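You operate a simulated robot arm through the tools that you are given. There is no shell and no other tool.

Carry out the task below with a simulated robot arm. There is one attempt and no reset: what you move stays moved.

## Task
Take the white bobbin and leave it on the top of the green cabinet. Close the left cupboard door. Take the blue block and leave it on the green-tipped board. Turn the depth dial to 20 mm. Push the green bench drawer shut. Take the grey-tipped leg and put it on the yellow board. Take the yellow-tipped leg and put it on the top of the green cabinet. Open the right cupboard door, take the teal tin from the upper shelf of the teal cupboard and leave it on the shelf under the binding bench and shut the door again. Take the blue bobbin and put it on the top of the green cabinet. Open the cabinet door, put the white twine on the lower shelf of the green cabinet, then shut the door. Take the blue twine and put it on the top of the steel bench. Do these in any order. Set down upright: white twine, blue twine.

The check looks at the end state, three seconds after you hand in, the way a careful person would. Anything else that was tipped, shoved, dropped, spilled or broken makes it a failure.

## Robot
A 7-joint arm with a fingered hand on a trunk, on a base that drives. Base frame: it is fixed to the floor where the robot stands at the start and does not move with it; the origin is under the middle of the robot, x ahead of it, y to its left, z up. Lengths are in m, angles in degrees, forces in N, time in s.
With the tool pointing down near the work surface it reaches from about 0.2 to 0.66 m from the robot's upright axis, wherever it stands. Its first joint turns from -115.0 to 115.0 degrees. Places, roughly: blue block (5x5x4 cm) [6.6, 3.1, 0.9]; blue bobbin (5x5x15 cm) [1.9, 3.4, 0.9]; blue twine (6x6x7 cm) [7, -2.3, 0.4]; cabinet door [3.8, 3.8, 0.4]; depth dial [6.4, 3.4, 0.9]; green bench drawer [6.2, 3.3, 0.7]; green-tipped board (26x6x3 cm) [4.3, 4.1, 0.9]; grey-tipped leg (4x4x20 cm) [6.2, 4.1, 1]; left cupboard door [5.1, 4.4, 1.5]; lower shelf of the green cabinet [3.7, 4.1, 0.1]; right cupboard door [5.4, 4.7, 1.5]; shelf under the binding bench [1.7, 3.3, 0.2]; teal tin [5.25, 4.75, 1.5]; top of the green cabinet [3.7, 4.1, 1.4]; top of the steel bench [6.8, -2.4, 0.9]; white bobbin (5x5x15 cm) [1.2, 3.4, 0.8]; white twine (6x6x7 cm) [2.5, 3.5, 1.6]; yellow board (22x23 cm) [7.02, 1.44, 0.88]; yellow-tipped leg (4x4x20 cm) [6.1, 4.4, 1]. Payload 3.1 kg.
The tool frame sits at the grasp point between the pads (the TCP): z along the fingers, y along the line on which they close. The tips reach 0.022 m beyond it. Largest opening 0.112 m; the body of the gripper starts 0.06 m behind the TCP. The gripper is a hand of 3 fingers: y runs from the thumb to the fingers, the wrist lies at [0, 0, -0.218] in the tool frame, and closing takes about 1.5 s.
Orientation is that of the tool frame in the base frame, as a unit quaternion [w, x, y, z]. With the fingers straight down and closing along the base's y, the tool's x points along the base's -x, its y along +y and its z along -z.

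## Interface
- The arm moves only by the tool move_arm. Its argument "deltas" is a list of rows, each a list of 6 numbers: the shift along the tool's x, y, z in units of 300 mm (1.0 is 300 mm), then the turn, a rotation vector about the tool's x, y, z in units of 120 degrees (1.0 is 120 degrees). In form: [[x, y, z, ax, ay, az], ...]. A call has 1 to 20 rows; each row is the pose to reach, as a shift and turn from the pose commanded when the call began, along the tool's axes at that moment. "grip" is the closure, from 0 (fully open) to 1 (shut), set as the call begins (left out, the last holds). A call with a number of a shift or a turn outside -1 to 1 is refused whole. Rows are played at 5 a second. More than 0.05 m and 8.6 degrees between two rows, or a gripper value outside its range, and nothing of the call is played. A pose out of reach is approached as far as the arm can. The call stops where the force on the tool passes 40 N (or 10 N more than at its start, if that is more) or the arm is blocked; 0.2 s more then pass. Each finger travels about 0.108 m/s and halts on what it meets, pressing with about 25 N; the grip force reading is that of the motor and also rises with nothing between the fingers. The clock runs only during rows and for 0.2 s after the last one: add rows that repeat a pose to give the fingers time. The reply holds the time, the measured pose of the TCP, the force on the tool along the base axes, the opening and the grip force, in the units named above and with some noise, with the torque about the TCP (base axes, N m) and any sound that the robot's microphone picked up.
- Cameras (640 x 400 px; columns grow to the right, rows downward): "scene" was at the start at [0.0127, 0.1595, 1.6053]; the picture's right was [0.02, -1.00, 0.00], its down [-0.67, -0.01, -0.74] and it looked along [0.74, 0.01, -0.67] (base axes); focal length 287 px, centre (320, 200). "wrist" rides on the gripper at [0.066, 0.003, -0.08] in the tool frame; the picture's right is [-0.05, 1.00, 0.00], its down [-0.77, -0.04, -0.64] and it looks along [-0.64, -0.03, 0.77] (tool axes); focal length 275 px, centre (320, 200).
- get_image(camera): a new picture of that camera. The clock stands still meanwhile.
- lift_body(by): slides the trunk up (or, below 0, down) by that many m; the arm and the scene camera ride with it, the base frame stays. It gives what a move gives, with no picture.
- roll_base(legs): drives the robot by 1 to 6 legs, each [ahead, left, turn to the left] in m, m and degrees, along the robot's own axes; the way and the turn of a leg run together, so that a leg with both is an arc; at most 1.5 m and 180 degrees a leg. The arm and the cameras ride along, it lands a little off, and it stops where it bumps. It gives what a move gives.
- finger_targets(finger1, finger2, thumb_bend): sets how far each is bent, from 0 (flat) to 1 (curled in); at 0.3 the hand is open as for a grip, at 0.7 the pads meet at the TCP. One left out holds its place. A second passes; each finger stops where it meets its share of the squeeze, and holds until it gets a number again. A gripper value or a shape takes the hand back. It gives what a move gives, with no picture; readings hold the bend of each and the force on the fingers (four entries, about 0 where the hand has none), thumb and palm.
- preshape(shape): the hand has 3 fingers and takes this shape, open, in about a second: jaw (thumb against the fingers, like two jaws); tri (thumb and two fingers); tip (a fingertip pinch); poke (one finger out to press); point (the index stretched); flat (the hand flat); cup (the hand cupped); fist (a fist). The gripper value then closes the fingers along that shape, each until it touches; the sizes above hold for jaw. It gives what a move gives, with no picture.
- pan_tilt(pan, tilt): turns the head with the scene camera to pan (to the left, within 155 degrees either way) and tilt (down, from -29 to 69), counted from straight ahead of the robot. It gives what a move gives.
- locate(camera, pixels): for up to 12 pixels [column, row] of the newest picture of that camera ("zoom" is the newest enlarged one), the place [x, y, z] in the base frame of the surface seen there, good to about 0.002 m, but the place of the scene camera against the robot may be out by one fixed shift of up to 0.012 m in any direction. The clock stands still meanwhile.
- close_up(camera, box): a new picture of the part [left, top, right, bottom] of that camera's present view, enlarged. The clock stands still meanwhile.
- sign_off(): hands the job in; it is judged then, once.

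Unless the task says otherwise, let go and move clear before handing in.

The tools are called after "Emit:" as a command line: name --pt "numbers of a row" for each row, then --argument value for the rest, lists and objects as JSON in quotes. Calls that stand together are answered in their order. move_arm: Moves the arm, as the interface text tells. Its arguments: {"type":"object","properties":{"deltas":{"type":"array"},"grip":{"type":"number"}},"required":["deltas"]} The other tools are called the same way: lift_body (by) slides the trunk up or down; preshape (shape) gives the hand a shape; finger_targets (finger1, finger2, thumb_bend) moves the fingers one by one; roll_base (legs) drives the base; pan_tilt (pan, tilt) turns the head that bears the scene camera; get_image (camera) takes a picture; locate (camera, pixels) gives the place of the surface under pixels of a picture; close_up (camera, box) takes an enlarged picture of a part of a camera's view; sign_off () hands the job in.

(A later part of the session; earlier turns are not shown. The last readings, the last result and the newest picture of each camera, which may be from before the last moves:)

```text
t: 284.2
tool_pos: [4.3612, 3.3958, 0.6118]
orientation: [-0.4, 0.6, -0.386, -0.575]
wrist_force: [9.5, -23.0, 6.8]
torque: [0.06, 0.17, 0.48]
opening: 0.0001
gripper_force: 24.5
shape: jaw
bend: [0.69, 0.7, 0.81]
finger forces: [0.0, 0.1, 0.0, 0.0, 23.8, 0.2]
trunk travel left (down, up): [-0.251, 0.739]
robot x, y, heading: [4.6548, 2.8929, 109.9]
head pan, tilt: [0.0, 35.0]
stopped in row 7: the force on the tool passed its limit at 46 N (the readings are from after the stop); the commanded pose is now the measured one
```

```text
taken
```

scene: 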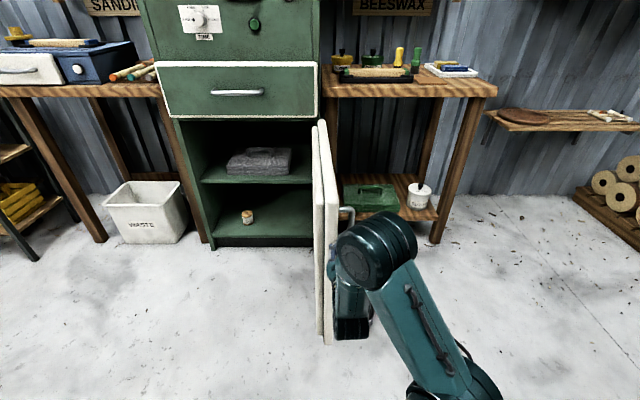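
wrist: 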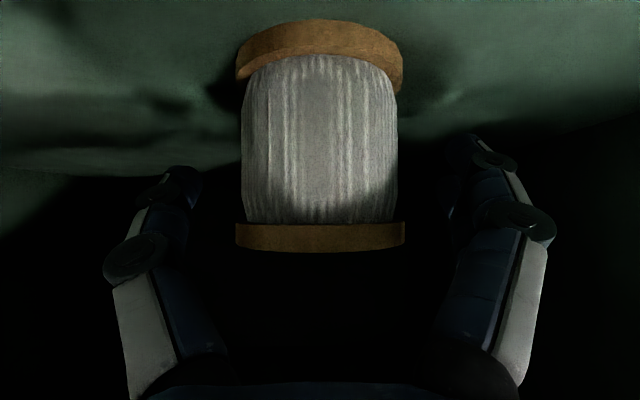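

Emit:
move_arm --pt "0 0 -0.06 0 0 0" --pt "0 0.0 -0.12 0 0 0" --pt "0 0.04 -0.12 0 0 0" --pt "0 0.08 -0.12 0 0 0" --pt "0 0.12 -0.12 0 0 0" --pt "0 0.16 -0.12 0 0 0" --pt "0 0.2 -0.12 0 0 0" --pt "0 0.24 -0.115 0 0 0" --pt "0 0.28 -0.11 0 0 0" --pt "0 0.32 -0.1 0 0 0" --pt "0 0.36 -0.09 0 0 0" --pt "0 0.4 -0.08 0 0 0" --pt "0 0.44 -0.07 0 0 0" --pt "0 0.48 -0.06 0 0 0" --pt "0 0.52 -0.045 0 0 0" --pt "0 0.56 -0.03 0 0 0"

Emit:
get_image --camera "scene"

Emit:
get_image --camera "wrist"

```text
t: 287.6
tool_pos: [4.21, 3.3268, 0.6039]
orientation: [-0.4, 0.601, -0.387, -0.573]
wrist_force: [-0.3, 0.5, -0.2]
torque: [-0.01, 0.0, -0.01]
opening: 0.0
gripper_force: 24.8
shape: jaw
bend: [0.68, 0.68, 0.76]
finger forces: [0.0, 0.0, 0.1, 0.0, 0.0, 0.1]
trunk travel left (down, up): [-0.251, 0.739]
robot x, y, heading: [4.6559, 2.8908, 109.8]
head pan, tilt: [0.0, 35.0]
```

```text
taken
```

scene: 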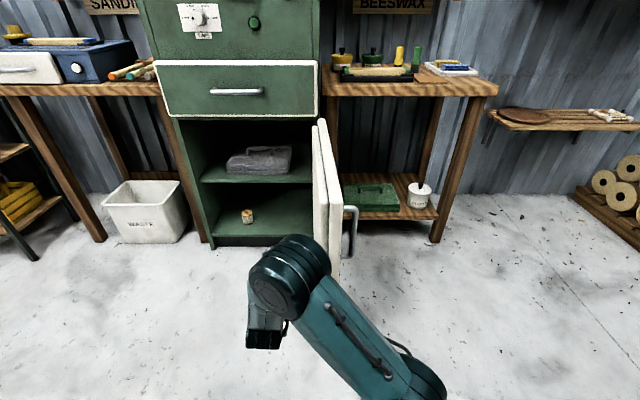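

```text
taken
```

wrist: 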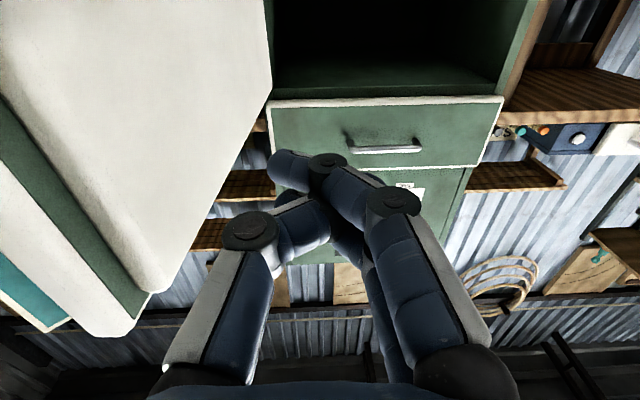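

The fist slipped past the edge to the inner side. I'll back out, swing right again and go in deeper, so the side of the hand (not its tip) bears on the door handle.

Emit:
move_arm --pt "0 0 -0.12 0 0 0" --pt "0 0 -0.24 0 0 0" --pt "0 0 -0.36 0 0 0" --pt "0 -0.15 -0.36 0 0 0" --pt "0 -0.3 -0.36 0 0 0" --pt "0 -0.45 -0.36 0 0 0" --pt "0 -0.6 -0.36 0 0 0" --pt "0 -0.75 -0.36 0 0 0" --pt "0 -0.9 -0.36 0 0 0" --pt "0 -1.0 -0.36 0 0 0" --pt "0 -1.0 -0.36 0 0 0"

Emit:
get_image --camera "scene"

```text
t: 290.0
tool_pos: [4.5273, 3.3389, 0.6142]
orientation: [-0.399, 0.602, -0.386, -0.574]
wrist_force: [0.0, -0.5, -0.4]
torque: [0.01, 0.02, -0.01]
opening: 0.0
gripper_force: 25.1
shape: jaw
bend: [0.68, 0.68, 0.76]
finger forces: [0.0, 0.1, 0.0, 0.0, 0.1, 0.0]
trunk travel left (down, up): [-0.251, 0.739]
robot x, y, heading: [4.6539, 2.8958, 109.8]
head pan, tilt: [0.0, 35.0]
```

```text
taken
```

scene: 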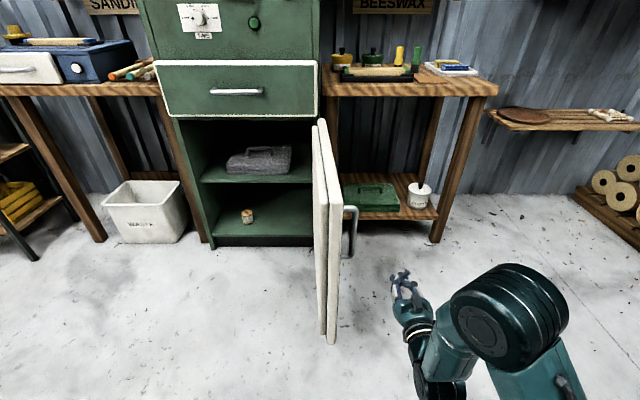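

Emit:
move_arm --pt "0 0 0.15 0 0 0" --pt "0 0 0.3 0 0 0" --pt "0 0 0.45 0 0 0" --pt "0 0 0.6 0 0 0" --pt "0 0.06 0.73 0 0 0" --pt "0 0.1 0.73 0 0 0" --pt "0 0.14 0.73 0 0 0" --pt "0 0.17 0.73 0 0 0" --pt "0 0.2 0.73 0 0 0" --pt "0 0.23 0.73 0 0 0" --pt "0 0.26 0.73 0 0 0" --pt "0 0.29 0.73 0 0 0" --pt "0 0.32 0.73 0 0 0" --pt "0 0.35 0.73 0 0 0" --pt "0 0.38 0.73 0 0 0" --pt "0 0.41 0.73 0 0 0" --pt "0 0.44 0.73 0 0 0" --pt "0 0.47 0.73 0 0 0" --pt "0 0.5 0.73 0 0 0"

Emit:
get_image --camera "scene"

```text
t: 294.0
tool_pos: [4.3085, 3.4844, 0.6067]
orientation: [-0.399, 0.602, -0.386, -0.574]
wrist_force: [0.9, -0.7, 0.1]
torque: [0.03, -0.01, 0.02]
opening: 0.0
gripper_force: 25.3
shape: jaw
bend: [0.68, 0.68, 0.76]
finger forces: [0.0, 0.0, 0.0, 0.1, 0.0, 0.1]
trunk travel left (down, up): [-0.251, 0.739]
robot x, y, heading: [4.6561, 2.8947, 109.9]
head pan, tilt: [0.0, 35.0]
```

```text
taken
```

scene: 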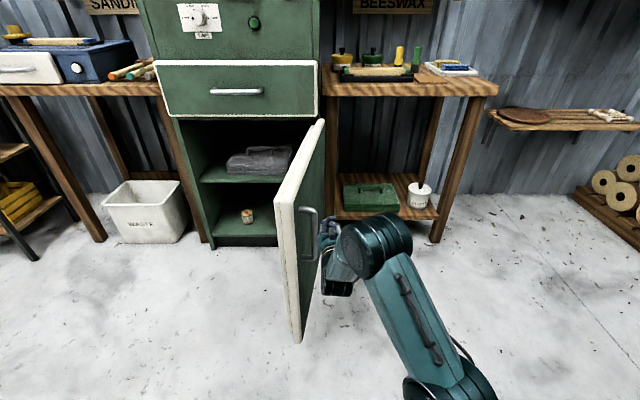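

The door is swinging shut (~65°). Continuing left and forward along its arc.

Emit:
move_arm --pt "0 0.029 0.015 0 0 0" --pt "0 0.058 0.03 0 0 0" --pt "0 0.087 0.045 0 0 0" --pt "0 0.116 0.06 0 0 0" --pt "0 0.145 0.075 0 0 0" --pt "0 0.174 0.09 0 0 0" --pt "0 0.203 0.105 0 0 0" --pt "0 0.232 0.12 0 0 0" --pt "0 0.258 0.14 0 0 0" --pt "0 0.284 0.16 0 0 0" --pt "0 0.31 0.182 0 0 0" --pt "0 0.334 0.206 0 0 0" --pt "0 0.358 0.23 0 0 0" --pt "0 0.38 0.255 0 0 0" --pt "0 0.402 0.28 0 0 0" --pt "0 0.424 0.305 0 0 0" --pt "0 0.446 0.33 0 0 0" --pt "0 0.466 0.355 0 0 0" --pt "0 0.486 0.38 0 0 0" --pt "0 0.506 0.405 0 0 0"

Emit:
get_image --camera "scene"

```text
t: 298.2
tool_pos: [4.1186, 3.5404, 0.5972]
orientation: [-0.4, 0.601, -0.387, -0.574]
wrist_force: [0.1, 0.2, -0.2]
torque: [0.0, 0.05, 0.0]
opening: 0.0002
gripper_force: 24.9
shape: jaw
bend: [0.68, 0.68, 0.76]
finger forces: [0.0, 0.1, 0.1, 0.0, 0.1, 0.1]
trunk travel left (down, up): [-0.251, 0.739]
robot x, y, heading: [4.6498, 2.8979, 109.9]
head pan, tilt: [0.0, 35.0]
```

```text
taken
```

scene: 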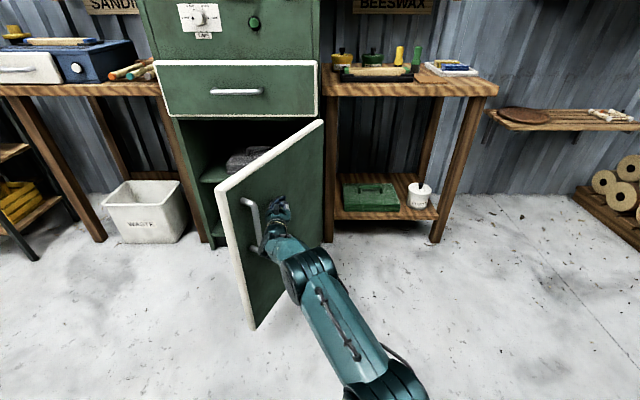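

About 38° left. The arm is nearly at full stretch, so I'll retract the hand, bring the base left, and push the door the rest of the way driving forward.

Emit:
move_arm --pt "0 0 -0.14 0 0 0" --pt "0 0 -0.28 0 0 0" --pt "0 0 -0.42 0 0 0" --pt "0 0 -0.56 0 0 0" --pt "0 0 -0.7 0 0 0" --pt "0 0 -0.83 0 0 0" --pt "0 0 -0.83 0 0 0"

Emit:
roll_base --legs '[[0.06, 0.22, 0]]'

Emit:
get_image --camera "scene"

```text
t: 299.8
tool_pos: [4.2123, 3.309, 0.6022]
orientation: [-0.4, 0.601, -0.387, -0.573]
wrist_force: [-0.3, 0.0, -0.2]
torque: [0.01, 0.0, -0.04]
opening: 0.0001
gripper_force: 24.9
shape: jaw
bend: [0.68, 0.68, 0.76]
finger forces: [0.0, 0.0, 0.0, 0.0, 0.1, 0.0]
trunk travel left (down, up): [-0.251, 0.739]
robot x, y, heading: [4.6555, 2.8958, 110.0]
head pan, tilt: [0.0, 35.0]
```

```text
t: 301.5
tool_pos: [3.989, 3.2908, 0.6025]
orientation: [-0.399, 0.602, -0.386, -0.574]
wrist_force: [-0.3, -0.4, -0.8]
torque: [0.02, -0.02, 0.0]
opening: 0.0
gripper_force: 25.0
shape: jaw
bend: [0.68, 0.68, 0.76]
finger forces: [0.0, 0.0, 0.0, 0.1, 0.1, 0.0]
trunk travel left (down, up): [-0.251, 0.739]
robot x, y, heading: [4.4336, 2.8787, 110.1]
head pan, tilt: [0.0, 35.0]
```

```text
taken
```

scene: 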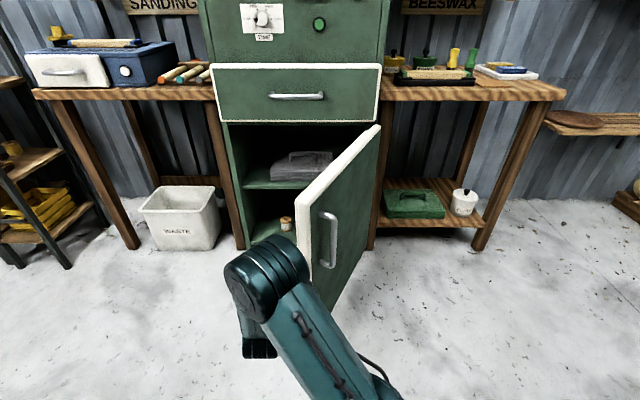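

Emit:
locate --camera "scene" --pixels '[[302, 205], [330, 220], [330, 260], [378, 130], [345, 200], [310, 290], [270, 270], [258, 350]]'

Emit:
get_image --camera "wrist"

```text
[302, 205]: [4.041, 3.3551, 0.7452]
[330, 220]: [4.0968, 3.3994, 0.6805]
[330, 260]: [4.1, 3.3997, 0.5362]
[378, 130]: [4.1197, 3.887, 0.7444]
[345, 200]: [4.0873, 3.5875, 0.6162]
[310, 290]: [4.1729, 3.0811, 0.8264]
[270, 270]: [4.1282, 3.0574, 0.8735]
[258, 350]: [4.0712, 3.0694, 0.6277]
```

```text
taken
```

wrist: 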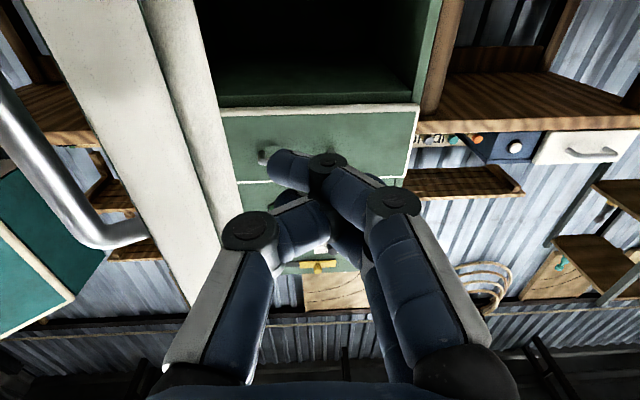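

Retracting dragged the door back to ~64° by its handle. I'll go round to the outer side again, and this time finish the push without retracting.

Emit:
move_arm --pt "0 0 -0.13 0 0 0" --pt "0 0 -0.26 0 0 0" --pt "0 0 -0.38 0 0 0" --pt "0 -0.15 -0.38 0 0 0" --pt "0 -0.3 -0.38 0 0 0" --pt "0 -0.45 -0.38 0 0 0" --pt "0 -0.6 -0.38 0 0 0" --pt "0 -0.75 -0.38 0 0 0" --pt "0 -0.9 -0.38 0 0 0" --pt "0 -1.0 -0.38 0 0 0" --pt "0 -1.0 -0.25 0 0 0" --pt "0 -1.0 -0.1 0 0 0" --pt "0 -1.0 0.05 0 0 0" --pt "0 -1.0 0.2 0 0 0" --pt "0 -1.0 0.35 0 0 0" --pt "0 -1.0 0.48 0 0 0" --pt "0 -1.0 0.48 0 0 0"

Emit:
get_image --camera "scene"

```text
t: 305.1
tool_pos: [4.2111, 3.5381, 0.6088]
orientation: [-0.398, 0.602, -0.386, -0.574]
wrist_force: [0.6, 0.2, 0.7]
torque: [-0.02, 0.01, 0.02]
opening: 0.0
gripper_force: 25.3
shape: jaw
bend: [0.68, 0.68, 0.76]
finger forces: [0.1, 0.1, 0.0, 0.0, 0.1, 0.0]
trunk travel left (down, up): [-0.251, 0.739]
robot x, y, heading: [4.4334, 2.8786, 110.2]
head pan, tilt: [0.0, 35.0]
```

```text
taken
```

scene: 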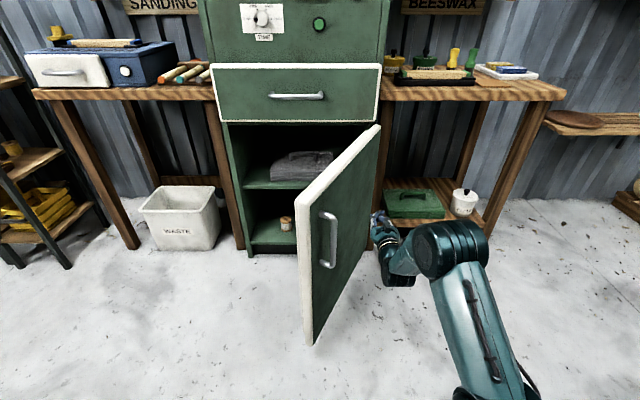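

Emit:
move_arm --pt "0 0.06 0 0 0 0" --pt "0 0.11 0 0 0 0" --pt "0 0.14 0.015 0 0 0" --pt "0 0.17 0.03 0 0 0" --pt "0 0.2 0.045 0 0 0" --pt "0 0.23 0.06 0 0 0" --pt "0 0.26 0.075 0 0 0" --pt "0 0.29 0.092 0 0 0" --pt "0 0.32 0.11 0 0 0" --pt "0 0.35 0.128 0 0 0" --pt "0 0.378 0.148 0 0 0" --pt "0 0.406 0.168 0 0 0" --pt "0 0.434 0.19 0 0 0" --pt "0 0.46 0.212 0 0 0" --pt "0 0.486 0.235 0 0 0" --pt "0 0.51 0.258 0 0 0" --pt "0 0.534 0.282 0 0 0" --pt "0 0.556 0.306 0 0 0" --pt "0 0.578 0.33 0 0 0" --pt "0 0.6 0.355 0 0 0"

Emit:
get_image --camera "scene"

```text
t: 309.3
tool_pos: [4.0043, 3.5683, 0.6016]
orientation: [-0.399, 0.602, -0.386, -0.574]
wrist_force: [-0.3, 0.0, 0.0]
torque: [0.01, 0.0, -0.01]
opening: 0.0002
gripper_force: 24.5
shape: jaw
bend: [0.68, 0.68, 0.76]
finger forces: [0.0, 0.0, 0.0, 0.0, 0.1, 0.1]
trunk travel left (down, up): [-0.251, 0.739]
robot x, y, heading: [4.4315, 2.8773, 110.2]
head pan, tilt: [0.0, 35.0]
```

```text
taken
```

scene: 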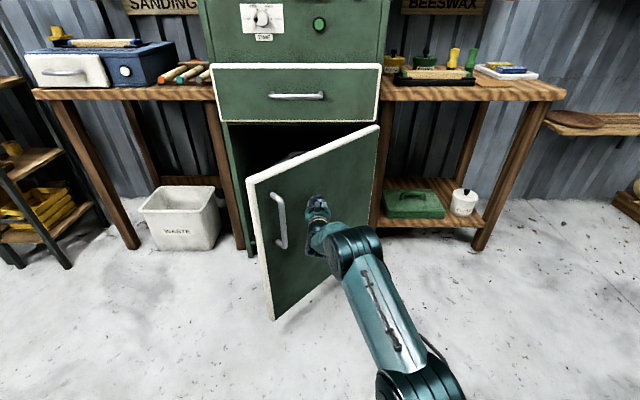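

About 35° left. Finishing with the base, pushing left-forward in short legs.

Emit:
roll_base --legs '[[0.05, 0.06, 0]]'

Emit:
roll_base --legs '[[0.06, 0.05, 0]]'

Emit:
get_image --camera "scene"

```text
t: 310.4
tool_pos: [3.9298, 3.5951, 0.6012]
orientation: [-0.398, 0.602, -0.386, -0.575]
wrist_force: [0.6, -0.8, 0.6]
torque: [0.01, -0.01, -0.01]
opening: 0.0
gripper_force: 25.1
shape: jaw
bend: [0.68, 0.68, 0.76]
finger forces: [0.0, 0.0, 0.1, 0.0, 0.0, 0.0]
trunk travel left (down, up): [-0.251, 0.739]
robot x, y, heading: [4.3564, 2.9035, 110.3]
head pan, tilt: [0.0, 35.0]
```

```text
t: 311.4
tool_pos: [3.8623, 3.6341, 0.6008]
orientation: [-0.4, 0.602, -0.386, -0.573]
wrist_force: [0.6, 0.6, -0.1]
torque: [-0.02, 0.01, 0.0]
opening: 0.0003
gripper_force: 25.0
shape: jaw
bend: [0.68, 0.68, 0.76]
finger forces: [0.0, 0.0, 0.0, 0.1, 0.0, 0.1]
trunk travel left (down, up): [-0.251, 0.739]
robot x, y, heading: [4.2894, 2.9435, 110.1]
head pan, tilt: [0.0, 35.0]
```

```text
taken
```

scene: 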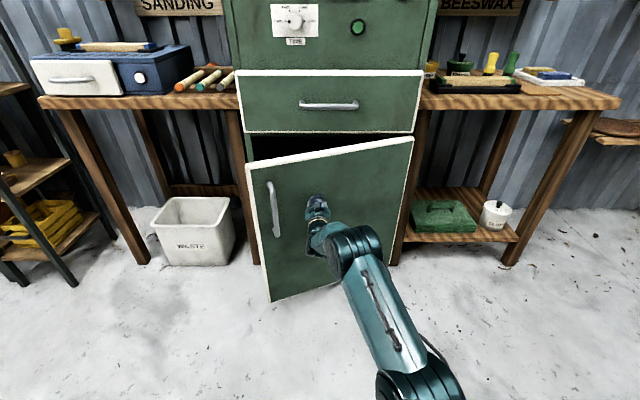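

Emit:
roll_base --legs '[[0.06, 0.02, 0]]'

Emit:
roll_base --legs '[[0.04, 0.01, 0]]'

Emit:
move_arm --pt "0 0 0.02 0 0 0" --pt "0 0 0.04 0 0 0" --pt "0 0 0.06 0 0 0" --pt "0 0 0.08 0 0 0" --pt "0 0 0.1 0 0 0" --pt "0 0 0.12 0 0 0" --pt "0 0 0.14 0 0 0" --pt "0 0 0.16 0 0 0" --pt "0 0 0.18 0 0 0" --pt "0 0 0.2 0 0 0"

Emit:
get_image --camera "scene"

```text
t: 312.4
tool_pos: [3.8241, 3.686, 0.6002]
orientation: [-0.399, 0.602, -0.386, -0.574]
wrist_force: [0.2, -0.1, -0.1]
torque: [-0.02, 0.01, -0.01]
opening: 0.0
gripper_force: 24.4
shape: jaw
bend: [0.68, 0.68, 0.76]
finger forces: [0.0, 0.0, 0.1, 0.0, 0.1, 0.0]
trunk travel left (down, up): [-0.251, 0.739]
robot x, y, heading: [4.2478, 2.9912, 110.0]
head pan, tilt: [0.0, 35.0]
```

```text
t: 313.3
tool_pos: [3.7997, 3.7192, 0.6004]
orientation: [-0.399, 0.602, -0.386, -0.574]
wrist_force: [-0.1, 1.1, -0.2]
torque: [0.02, -0.02, 0.01]
opening: 0.0
gripper_force: 25.3
shape: jaw
bend: [0.68, 0.68, 0.76]
finger forces: [0.0, 0.1, 0.0, 0.1, 0.0, 0.1]
trunk travel left (down, up): [-0.251, 0.739]
robot x, y, heading: [4.2274, 3.0277, 110.1]
head pan, tilt: [0.0, 35.0]
```

```text
t: 315.5
tool_pos: [3.7721, 3.7669, 0.5992]
orientation: [-0.396, 0.604, -0.385, -0.574]
wrist_force: [12.8, -23.3, 2.8]
torque: [0.14, -0.02, -0.61]
opening: 0.0
gripper_force: 25.2
shape: jaw
bend: [0.73, 0.74, 0.76]
finger forces: [20.7, 22.3, 0.0, 0.0, 0.0, 0.0]
trunk travel left (down, up): [-0.251, 0.739]
robot x, y, heading: [4.2241, 3.0262, 110.5]
head pan, tilt: [0.0, 35.0]
stopped in row 10: the force on the tool passed its limit at 46 N (the readings are from after the stop); the commanded pose is now the measured one
```

```text
taken
```

scene: 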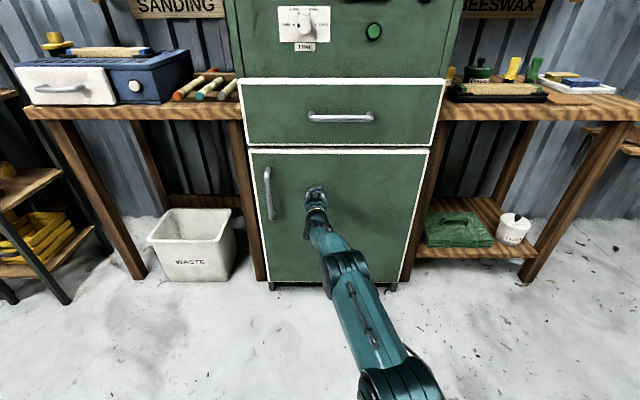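

The door is shut: the push met the cabinet at 46 N and the door looks flush. Retracting straight back and checking.

Emit:
move_arm --pt "0 0 -0.1 0 0 0" --pt "0 0 -0.25 0 0 0" --pt "0 0 -0.4 0 0 0" --pt "0 0 -0.55 0 0 0" --pt "0 0 -0.7 0 0 0" --pt "0 0 -0.85 0 0 0" --pt "0 0 -1.0 0 0 0"

Emit:
get_image --camera "scene"

Emit:
close_up --camera "scene" --box '[220, 60, 460, 300]'

Emit:
locate --camera "scene" --pixels '[[258, 160], [270, 250], [255, 155], [425, 155], [400, 240], [250, 145], [425, 145]]'

```text
t: 317.1
tool_pos: [3.8833, 3.499, 0.6061]
orientation: [-0.394, 0.606, -0.385, -0.574]
wrist_force: [0.6, -0.6, 0.6]
torque: [0.0, 0.02, 0.08]
opening: 0.0001
gripper_force: 25.0
shape: jaw
bend: [0.68, 0.68, 0.76]
finger forces: [0.0, 0.0, 0.0, 0.0, 0.1, 0.1]
out of reach, approached as far as the arm can: row 7
trunk travel left (down, up): [-0.251, 0.739]
robot x, y, heading: [4.2238, 3.0239, 110.2]
head pan, tilt: [0.0, 35.0]
```

```text
taken
```

scene: 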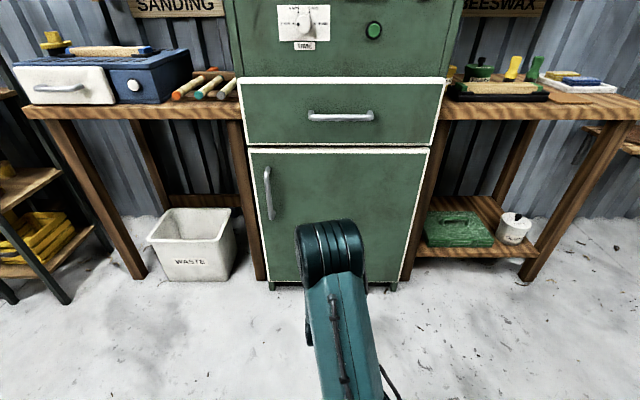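

```text
1.67 times, centred on (340, 180) of scene
```

zoom: 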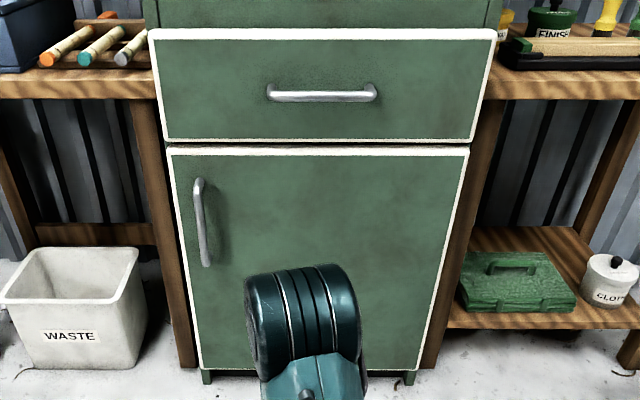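

```text
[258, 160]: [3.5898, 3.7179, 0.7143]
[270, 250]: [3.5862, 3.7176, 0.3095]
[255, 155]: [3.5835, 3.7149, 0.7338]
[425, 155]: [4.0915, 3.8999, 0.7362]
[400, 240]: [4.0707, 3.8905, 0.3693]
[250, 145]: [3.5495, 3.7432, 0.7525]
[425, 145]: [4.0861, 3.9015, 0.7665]
```

The cabinet door is flush again (left edge back at (3.58,3.715)). Now on to the teal cupboard: raise the trunk and drive right along the room.

Emit:
lift_body --by 0.4

Emit:
lift_body --by 0.33

Emit:
roll_base --legs '[[0.1, -1.2, 3.5]]'

Emit:
pan_tilt --pan 0 --tilt 20

Emit:
get_image --camera "scene"

```text
t: 320.9
tool_pos: [3.8828, 3.5014, 1.0056]
orientation: [-0.396, 0.605, -0.386, -0.573]
wrist_force: [0.5, 0.3, 0.5]
torque: [-0.01, -0.02, -0.02]
opening: 0.0002
gripper_force: 25.0
shape: jaw
bend: [0.68, 0.68, 0.76]
finger forces: [0.0, 0.0, 0.1, 0.0, 0.0, 0.0]
trunk travel left (down, up): [-0.651, 0.339]
robot x, y, heading: [4.226, 3.0233, 110.4]
head pan, tilt: [0.0, 35.0]
```

```text
t: 324.2
tool_pos: [3.8842, 3.5002, 1.3339]
orientation: [-0.396, 0.605, -0.386, -0.573]
wrist_force: [-0.4, -0.6, -0.6]
torque: [-0.01, -0.04, -0.03]
opening: 0.0
gripper_force: 25.4
shape: jaw
bend: [0.68, 0.68, 0.76]
finger forces: [0.0, 0.1, 0.0, 0.0, 0.1, 0.0]
trunk travel left (down, up): [-0.981, 0.009]
robot x, y, heading: [4.2243, 3.0225, 110.2]
head pan, tilt: [0.0, 35.0]
```

```text
t: 330.2
tool_pos: [4.9176, 4.0123, 1.3362]
orientation: [-0.377, 0.617, -0.366, -0.586]
wrist_force: [0.3, -0.7, -0.5]
torque: [0.0, 0.0, -0.01]
opening: 0.0
gripper_force: 25.1
shape: jaw
bend: [0.68, 0.68, 0.76]
finger forces: [0.0, 0.0, 0.0, 0.0, 0.0, 0.0]
trunk travel left (down, up): [-0.981, 0.009]
robot x, y, heading: [5.2898, 3.5633, 113.8]
head pan, tilt: [0.0, 35.0]
```

```text
t: 331.0
tool_pos: [4.9187, 4.012, 1.3352]
orientation: [-0.377, 0.618, -0.366, -0.585]
wrist_force: [-0.4, 0.7, -0.2]
torque: [-0.03, -0.01, 0.03]
opening: 0.0
gripper_force: 24.8
shape: jaw
bend: [0.68, 0.68, 0.76]
finger forces: [0.0, 0.0, 0.0, 0.0, 0.0, 0.1]
trunk travel left (down, up): [-0.981, 0.009]
robot x, y, heading: [5.2907, 3.5654, 113.6]
head pan, tilt: [0.0, 20.0]
```

```text
taken
```

scene: 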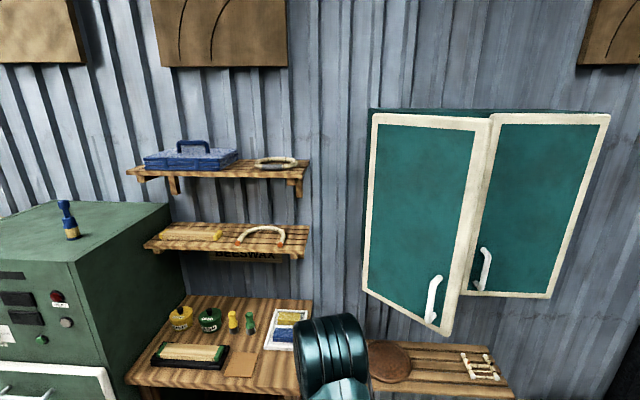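

The cupboard's left door stands ajar (handle (432,298)); the right door is closed (handle (485,268)). Measuring both.

Emit:
locate --camera "scene" --pixels '[[375, 115], [490, 122], [365, 290], [445, 330], [435, 285], [430, 315], [486, 255], [483, 285], [605, 118], [550, 295], [470, 290], [495, 125]]'

Emit:
close_up --camera "scene" --box '[350, 90, 630, 350]'

```text
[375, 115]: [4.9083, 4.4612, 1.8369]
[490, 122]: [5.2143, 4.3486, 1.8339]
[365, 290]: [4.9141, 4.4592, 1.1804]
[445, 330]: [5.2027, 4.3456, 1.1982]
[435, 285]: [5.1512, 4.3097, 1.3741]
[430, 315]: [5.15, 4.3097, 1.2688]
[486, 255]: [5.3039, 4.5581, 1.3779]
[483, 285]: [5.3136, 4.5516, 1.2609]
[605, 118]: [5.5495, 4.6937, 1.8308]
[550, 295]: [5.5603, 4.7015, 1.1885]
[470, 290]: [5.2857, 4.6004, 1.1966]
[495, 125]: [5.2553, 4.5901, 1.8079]
```

```text
1.54 times, centred on (490, 220) of scene
```

zoom: 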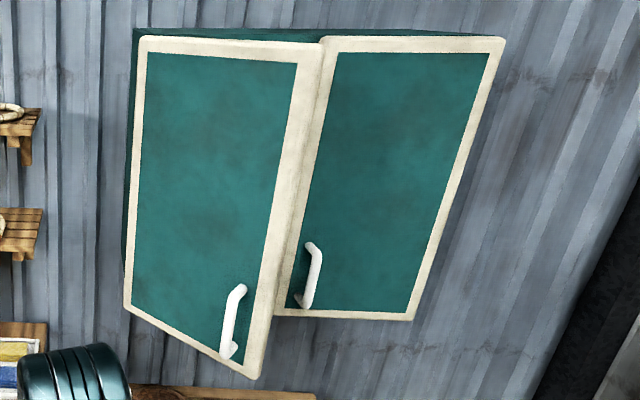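

Emit:
pan_tilt --pan -15 --tilt 50

Emit:
get_image --camera "scene"

Emit:
locate --camera "scene" --pixels '[[200, 300], [320, 230], [380, 200], [430, 240], [480, 270], [560, 270], [620, 260], [300, 300], [400, 330], [520, 320]]'

```text
t: 331.9
tool_pos: [4.9176, 4.0135, 1.3355]
orientation: [-0.377, 0.616, -0.367, -0.586]
wrist_force: [0.3, -0.9, -1.5]
torque: [0.02, 0.02, 0.0]
opening: 0.0001
gripper_force: 25.2
shape: jaw
bend: [0.68, 0.68, 0.76]
finger forces: [0.0, 0.1, 0.0, 0.1, 0.1, 0.0]
trunk travel left (down, up): [-0.981, 0.009]
robot x, y, heading: [5.2905, 3.562, 113.8]
head pan, tilt: [-15.0, 50.0]
```

```text
taken
```

scene: 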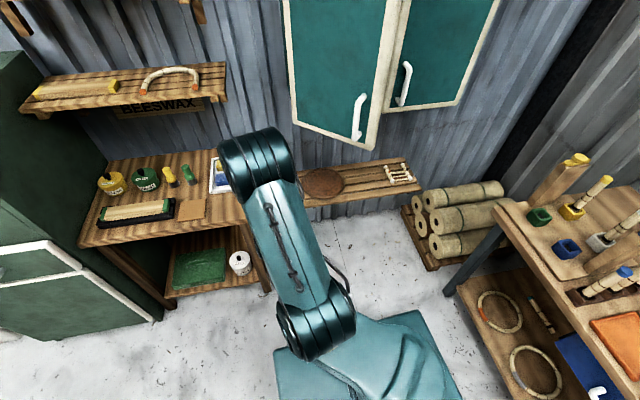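

```text
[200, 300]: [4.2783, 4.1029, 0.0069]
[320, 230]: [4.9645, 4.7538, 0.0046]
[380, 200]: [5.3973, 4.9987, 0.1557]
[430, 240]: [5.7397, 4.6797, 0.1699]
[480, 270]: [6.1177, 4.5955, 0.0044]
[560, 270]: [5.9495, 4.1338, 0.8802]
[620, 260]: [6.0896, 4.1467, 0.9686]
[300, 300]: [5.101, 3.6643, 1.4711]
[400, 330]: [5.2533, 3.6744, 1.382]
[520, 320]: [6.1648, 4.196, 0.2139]
```

The floor below the cupboard is free enough. I'll close the left door first: move up, raise the fist to z≈1.5 above its handle.

Emit:
roll_base --legs '[[0.13, -0.16, 0]]'

Emit:
move_arm --pt "-0.14 0 0 0 0 0" --pt "-0.28 0 0 0 0 0" --pt "-0.42 0 0 0 0 0" --pt "-0.5 -0.12 0 0.035 0 0" --pt "-0.5 -0.25 0 0.07 0 0" --pt "-0.5 -0.38 0 0.07 0 0" --pt "-0.5 -0.5 0 0.07 0 0" --pt "-0.5 -0.5 0 0.07 0 0"

Emit:
pan_tilt --pan 0 --tilt 20

Emit:
get_image --camera "scene"

```text
t: 333.6
tool_pos: [5.009, 4.194, 1.3354]
orientation: [-0.378, 0.616, -0.367, -0.585]
wrist_force: [0.6, 0.0, -0.2]
torque: [0.02, 0.0, -0.04]
opening: 0.0
gripper_force: 25.4
shape: jaw
bend: [0.68, 0.68, 0.76]
finger forces: [0.0, 0.1, 0.0, 0.1, 0.1, 0.1]
trunk travel left (down, up): [-0.981, 0.009]
robot x, y, heading: [5.3801, 3.7431, 113.9]
head pan, tilt: [-15.0, 50.0]
```

```text
t: 335.4
tool_pos: [5.134, 4.2618, 1.4908]
orientation: [-0.422, 0.588, -0.408, -0.557]
wrist_force: [-0.1, -0.3, 0.1]
torque: [-0.02, 0.0, 0.04]
opening: 0.0
gripper_force: 24.9
shape: jaw
bend: [0.68, 0.68, 0.76]
finger forces: [0.1, 0.0, 0.0, 0.0, 0.1, 0.0]
trunk travel left (down, up): [-0.981, 0.009]
robot x, y, heading: [5.3783, 3.7455, 113.7]
head pan, tilt: [-15.0, 50.0]
```

```text
t: 336.3
tool_pos: [5.1356, 4.2631, 1.4918]
orientation: [-0.422, 0.588, -0.409, -0.556]
wrist_force: [0.6, 0.5, -0.7]
torque: [0.0, 0.01, -0.01]
opening: 0.0003
gripper_force: 25.0
shape: jaw
bend: [0.68, 0.68, 0.76]
finger forces: [0.0, 0.0, 0.1, 0.0, 0.0, 0.0]
trunk travel left (down, up): [-0.981, 0.009]
robot x, y, heading: [5.3774, 3.7404, 113.6]
head pan, tilt: [0.0, 20.0]
```

```text
taken
```

scene: 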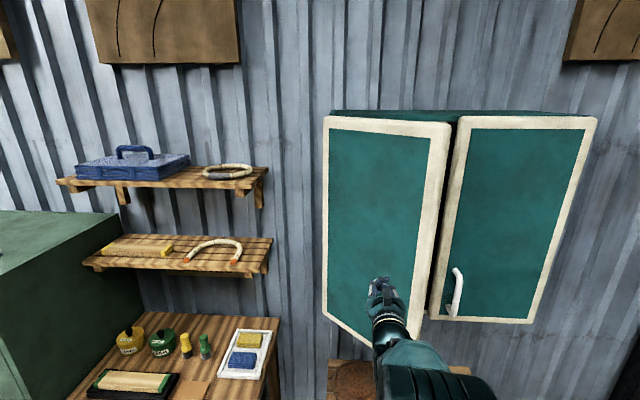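

The fist is in front of the left door's face, above its handle. Pushing straight in, slowly.

Emit:
move_arm --pt "0 -0.02 0.063 0 0 0" --pt "0 -0.04 0.127 0 0 0" --pt "0 -0.062 0.19 0 0 0" --pt "0 -0.083 0.254 0 0 0" --pt "0 -0.093 0.285 0 0 0" --pt "0 -0.103 0.317 0 0 0" --pt "0 -0.113 0.349 0 0 0" --pt "0 -0.124 0.38 0 0 0" --pt "0 -0.134 0.412 0 0 0" --pt "0 -0.144 0.444 0 0 0" --pt "0 -0.155 0.476 0 0 0" --pt "0 -0.165 0.507 0 0 0" --pt "0 -0.175 0.539 0 0 0" --pt "0 -0.186 0.571 0 0 0" --pt "0 -0.196 0.602 0 0 0" --pt "0 -0.206 0.634 0 0 0" --pt "0 -0.217 0.666 0 0 0" --pt "0 -0.227 0.697 0 0 0" --pt "0 -0.237 0.729 0 0 0" --pt "0 -0.247 0.761 0 0 0"

Emit:
get_image --camera "scene"

```text
t: 340.5
tool_pos: [5.1363, 4.504, 1.4886]
orientation: [-0.422, 0.588, -0.409, -0.556]
wrist_force: [0.0, 0.2, 0.7]
torque: [0.04, 0.01, 0.01]
opening: 0.0
gripper_force: 25.1
shape: jaw
bend: [0.68, 0.68, 0.76]
finger forces: [0.0, 0.0, 0.1, 0.1, 0.1, 0.1]
trunk travel left (down, up): [-0.981, 0.009]
robot x, y, heading: [5.378, 3.7435, 113.8]
head pan, tilt: [0.0, 20.0]
```

```text
taken
```

scene: 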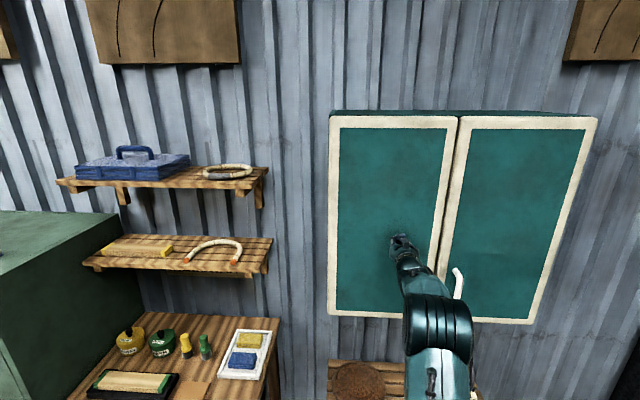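

Nearly flush; pushing the last bit until it stops.

Emit:
move_arm --pt "0 -0.008 0.025 0 0 0" --pt "0 -0.016 0.05 0 0 0" --pt "0 -0.024 0.075 0 0 0" --pt "0 -0.032 0.1 0 0 0" --pt "0 -0.04 0.125 0 0 0" --pt "0 -0.048 0.15 0 0 0"

Emit:
move_arm --pt "0 0 -0.1 0 0 0" --pt "0 0 -0.25 0 0 0" --pt "0 0 -0.4 0 0 0" --pt "0 0 -0.55 0 0 0" --pt "0 0 -0.7 0 0 0" --pt "0 0 -0.85 0 0 0" --pt "0 0 -0.95 0 0 0"

Emit:
get_image --camera "scene"

Emit:
get_image --camera "wrist"

```text
t: 341.8
tool_pos: [5.1365, 4.5278, 1.4946]
orientation: [-0.422, 0.588, -0.406, -0.558]
wrist_force: [6.1, -34.9, -3.0]
torque: [0.09, 0.0, -0.33]
opening: 0.0003
gripper_force: 24.8
shape: jaw
bend: [0.73, 0.73, 0.79]
finger forces: [16.9, 18.0, 0.1, 0.0, 11.2, 0.0]
trunk travel left (down, up): [-0.981, 0.009]
robot x, y, heading: [5.3761, 3.7415, 113.8]
head pan, tilt: [0.0, 20.0]
stopped in row 6: the force on the tool passed its limit at 46 N (the readings are from after the stop); the commanded pose is now the measured one
```

```text
t: 343.4
tool_pos: [5.2211, 4.2704, 1.495]
orientation: [-0.42, 0.59, -0.408, -0.556]
wrist_force: [0.2, 0.4, -0.7]
torque: [0.0, 0.01, 0.0]
opening: 0.0001
gripper_force: 24.6
shape: jaw
bend: [0.68, 0.68, 0.76]
finger forces: [0.0, 0.1, 0.1, 0.0, 0.0, 0.0]
trunk travel left (down, up): [-0.981, 0.009]
robot x, y, heading: [5.3812, 3.7446, 113.6]
head pan, tilt: [0.0, 20.0]
```

```text
taken
```

scene: 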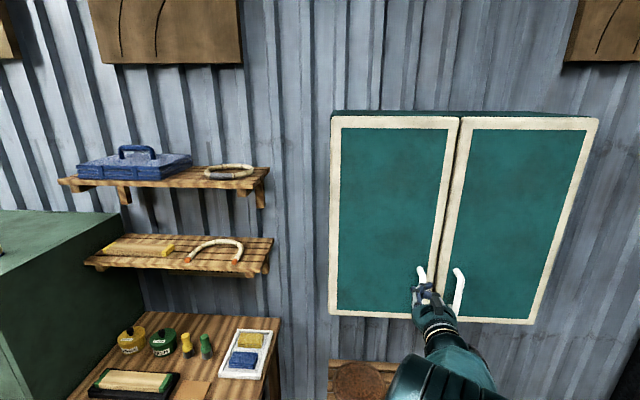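

```text
taken
```

wrist: 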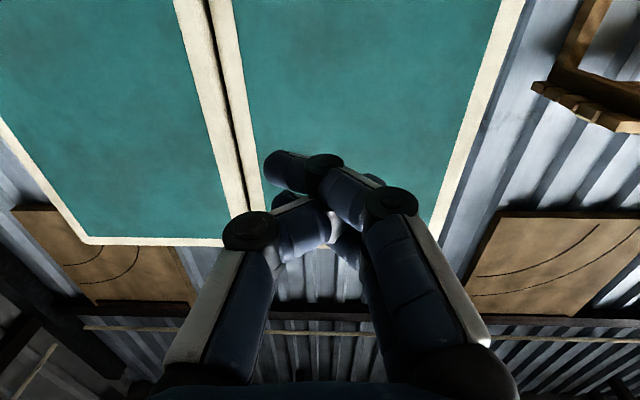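

The left door is shut (stopped at 46 N, flush). Now the right door's handle at (457,290); measuring both handles.

Emit:
locate --camera "scene" --pixels '[[421, 272], [420, 285], [458, 275], [459, 290], [455, 310], [460, 118], [442, 250], [585, 125], [525, 318], [432, 316]]'

Emit:
close_up --camera "scene" --box '[380, 230, 500, 340]'

```text
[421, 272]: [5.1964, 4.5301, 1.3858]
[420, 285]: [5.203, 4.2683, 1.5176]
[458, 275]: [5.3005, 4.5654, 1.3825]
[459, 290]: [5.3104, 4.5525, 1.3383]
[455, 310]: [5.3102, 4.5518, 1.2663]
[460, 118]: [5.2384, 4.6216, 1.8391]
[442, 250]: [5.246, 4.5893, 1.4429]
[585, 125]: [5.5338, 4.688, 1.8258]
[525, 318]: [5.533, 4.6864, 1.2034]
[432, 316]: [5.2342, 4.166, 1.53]
```

```text
3.64 times, centred on (440, 285) of scene
```

zoom: 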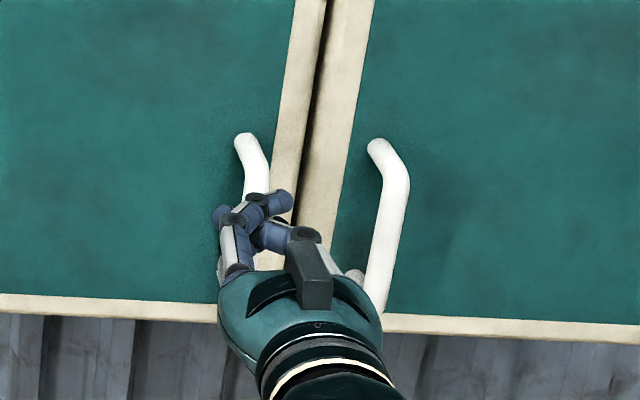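

Emit:
move_arm --pt "0 0 -0.12 0 0 0" --pt "0 0 -0.25 0 0 0" --pt "0 0 -0.4 0 0 0" --pt "0 0 -0.5 0 0 0" --pt "0 0 -0.5 0 0 0" --grip 0.2

Emit:
roll_base --legs '[[0.14, -0.19, 0]]'

Emit:
get_image --camera "wrist"

Emit:
get_image --camera "scene"

```text
t: 344.6
tool_pos: [5.2709, 4.1311, 1.4995]
orientation: [-0.419, 0.59, -0.409, -0.556]
wrist_force: [-0.1, 0.6, 0.0]
torque: [-0.02, 0.0, 0.02]
opening: 0.0892
gripper_force: 0.0
shape: jaw
bend: [0.59, 0.59, 0.55]
finger forces: [0.1, 0.1, 0.1, 0.0, 0.1, 0.0]
trunk travel left (down, up): [-0.981, 0.009]
robot x, y, heading: [5.3773, 3.7441, 113.7]
head pan, tilt: [0.0, 20.0]
```

```text
t: 346.3
tool_pos: [5.3856, 4.3338, 1.5002]
orientation: [-0.42, 0.59, -0.408, -0.556]
wrist_force: [0.4, 0.0, -0.3]
torque: [-0.02, -0.04, 0.05]
opening: 0.0895
gripper_force: 0.0
shape: jaw
bend: [0.59, 0.59, 0.55]
finger forces: [0.0, 0.0, 0.1, 0.0, 0.0, 0.1]
trunk travel left (down, up): [-0.981, 0.009]
robot x, y, heading: [5.4968, 3.9483, 114.0]
head pan, tilt: [0.0, 20.0]
```

```text
taken
```

wrist: 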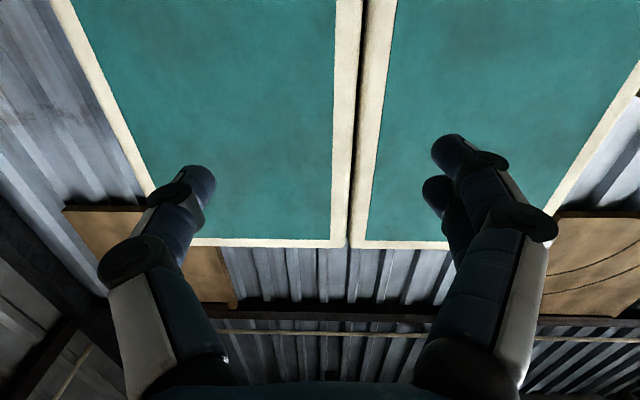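

```text
taken
```

scene: 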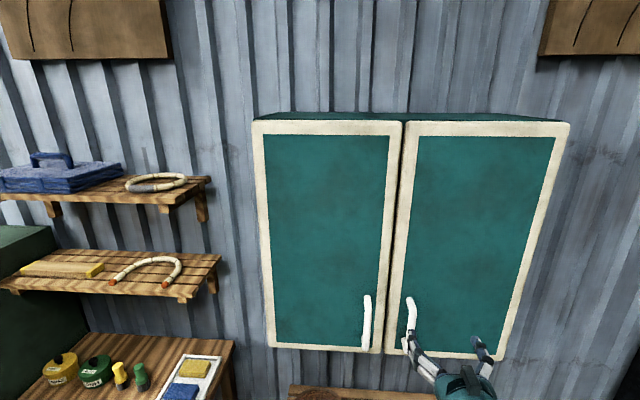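

Emit:
move_arm --pt "0.15 0 0 0 0 0" --pt "0.3 0 0 0 0 0" --pt "0.45 0 0 0 0 0" --pt "0.6 0 0 0 0 0" --pt "0.6 0 0 0 0 0"

Emit:
get_image --camera "wrist"

```text
t: 347.5
tool_pos: [5.3917, 4.3351, 1.3178]
orientation: [-0.42, 0.59, -0.408, -0.556]
wrist_force: [-0.2, 0.2, 0.5]
torque: [-0.01, 0.03, -0.01]
opening: 0.0894
gripper_force: 0.1
shape: jaw
bend: [0.59, 0.59, 0.55]
finger forces: [0.0, 0.0, 0.0, 0.0, 0.0, 0.0]
out of reach, approached as far as the arm can: row 1, 2, 3, 4, 5
trunk travel left (down, up): [-0.981, 0.009]
robot x, y, heading: [5.4985, 3.9482, 113.8]
head pan, tilt: [0.0, 20.0]
```

```text
taken
```

wrist: 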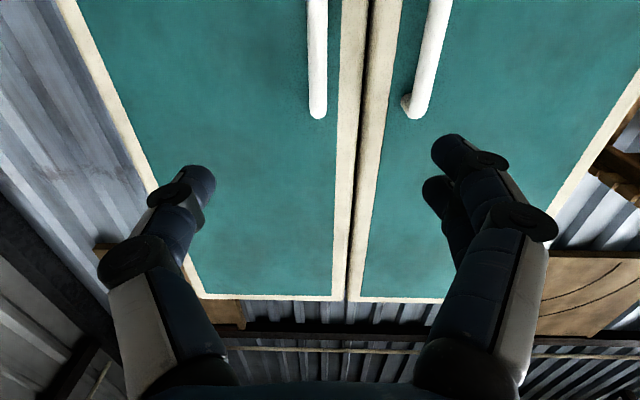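

Emit:
locate --camera "wrist" --pixels '[[318, 20], [318, 60], [319, 100], [432, 40], [425, 80], [345, 150], [375, 150], [338, 290], [360, 290], [200, 290], [90, 40]]'

```text
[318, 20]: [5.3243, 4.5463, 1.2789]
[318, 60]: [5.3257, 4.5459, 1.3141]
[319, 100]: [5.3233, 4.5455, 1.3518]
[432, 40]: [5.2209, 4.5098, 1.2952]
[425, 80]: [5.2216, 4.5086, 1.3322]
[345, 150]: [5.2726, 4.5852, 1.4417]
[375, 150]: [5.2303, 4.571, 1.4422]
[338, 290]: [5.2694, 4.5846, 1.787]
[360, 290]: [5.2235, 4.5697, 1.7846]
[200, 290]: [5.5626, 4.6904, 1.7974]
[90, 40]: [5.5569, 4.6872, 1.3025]
```

The bar is straight ahead, 0.226 m (wrist (318,60)). Reaching and gripping.

Emit:
move_arm --pt "0 0 0.15 0 0 0" --pt "0 -0.005 0.3 0 0 0" --pt "0 -0.011 0.45 0 0 0" --pt "0 -0.011 0.6 0 0 0" --pt "0 -0.011 0.745 0 0 0" --pt "0 -0.011 0.745 0 0 0"

Emit:
get_image --camera "wrist"

Emit:
move_arm --pt "0 0 0 0 0 0" --pt "0 0 0 0 0 0" --pt "0 0 0 0 0 0" --pt "0 0 0 0 0 0" --pt "0 0 0 0 0 0" --pt "0 0 0 0 0 0" --pt "0 0 0 0 0 0" --grip 1

Emit:
get_image --camera "wrist"

```text
t: 348.9
tool_pos: [5.3266, 4.5494, 1.3127]
orientation: [-0.42, 0.589, -0.409, -0.556]
wrist_force: [0.7, -0.5, -0.2]
torque: [-0.03, -0.01, 0.0]
opening: 0.0893
gripper_force: 0.1
shape: jaw
bend: [0.59, 0.59, 0.55]
finger forces: [0.1, 0.0, 0.0, 0.0, 0.0, 0.0]
trunk travel left (down, up): [-0.981, 0.009]
robot x, y, heading: [5.4967, 3.9465, 113.8]
head pan, tilt: [0.0, 20.0]
```

```text
taken
```

wrist: 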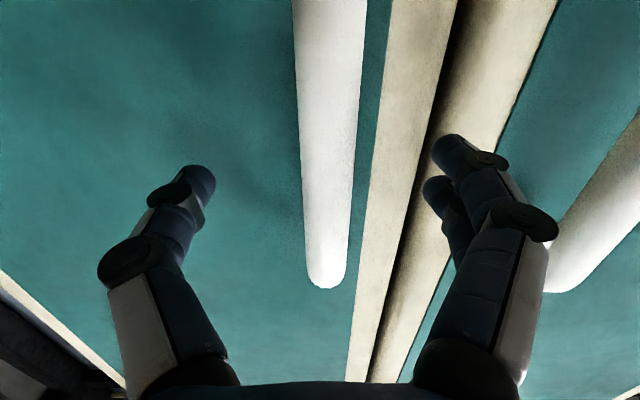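

```text
t: 350.5
tool_pos: [5.3299, 4.5527, 1.3109]
orientation: [-0.419, 0.589, -0.41, -0.556]
wrist_force: [9.6, 8.8, 0.7]
torque: [0.02, 0.05, -0.01]
opening: 0.0
gripper_force: 24.8
shape: jaw
bend: [0.73, 0.73, 0.74]
finger forces: [0.5, 0.7, 0.1, 0.0, 7.7, 0.1]
trunk travel left (down, up): [-0.981, 0.009]
robot x, y, heading: [5.4978, 3.9424, 113.8]
head pan, tilt: [0.0, 20.0]
```

```text
taken
```

wrist: 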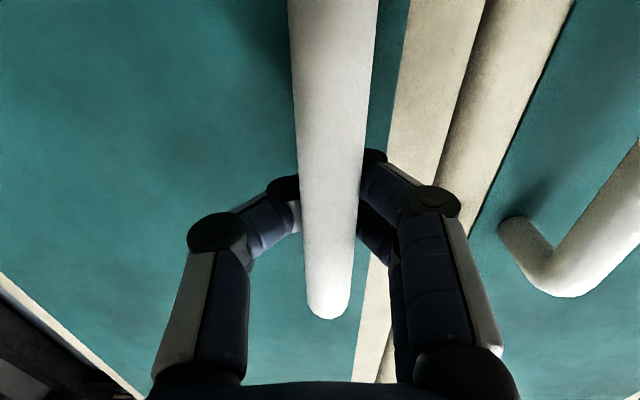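

The fingers have closed right round the bar (opening 0, tips behind it), a good hook. Pulling along the door's arc to about 45°.

Emit:
move_arm --pt "0 -0.012 -0.038 0 0 0" --pt "0 -0.023 -0.077 0 0 0" --pt "0 -0.035 -0.115 0 0 0" --pt "0 -0.051 -0.152 0 0 0" --pt "0 -0.067 -0.188 0 0 0" --pt "0 -0.084 -0.225 0 0 0" --pt "0 -0.105 -0.259 0 0 0" --pt "0 -0.127 -0.293 0 0 0" --pt "0 -0.148 -0.327 0 0 0" --pt "0 -0.173 -0.358 0 0 0" --pt "0 -0.199 -0.389 0 0 0" --pt "0 -0.224 -0.42 0 0 0" --pt "0 -0.253 -0.448 0 0 0" --pt "0 -0.283 -0.475 0 0 0" --pt "0 -0.312 -0.503 0 0 0" --pt "0 -0.345 -0.526 0 0 0" --pt "0 -0.377 -0.55 0 0 0" --pt "0 -0.41 -0.573 0 0 0"

Emit:
get_image --camera "scene"

```text
t: 353.6
tool_pos: [5.4631, 4.4498, 1.315]
orientation: [-0.418, 0.59, -0.414, -0.552]
wrist_force: [11.3, 31.3, -13.9]
torque: [-0.05, 0.17, 0.33]
opening: 0.0
gripper_force: 24.6
shape: jaw
bend: [0.73, 0.72, 0.76]
finger forces: [0.0, 0.1, 0.1, 0.0, 30.4, 0.1]
trunk travel left (down, up): [-0.981, 0.009]
robot x, y, heading: [5.4954, 3.9484, 113.5]
head pan, tilt: [0.0, 20.0]
stopped in row 15: the force on the tool passed its limit at 41 N (the readings are from after the stop); the commanded pose is now the measured one
```

```text
taken
```

scene: 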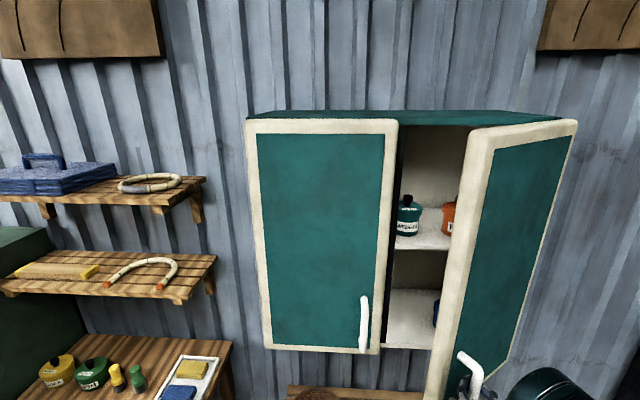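

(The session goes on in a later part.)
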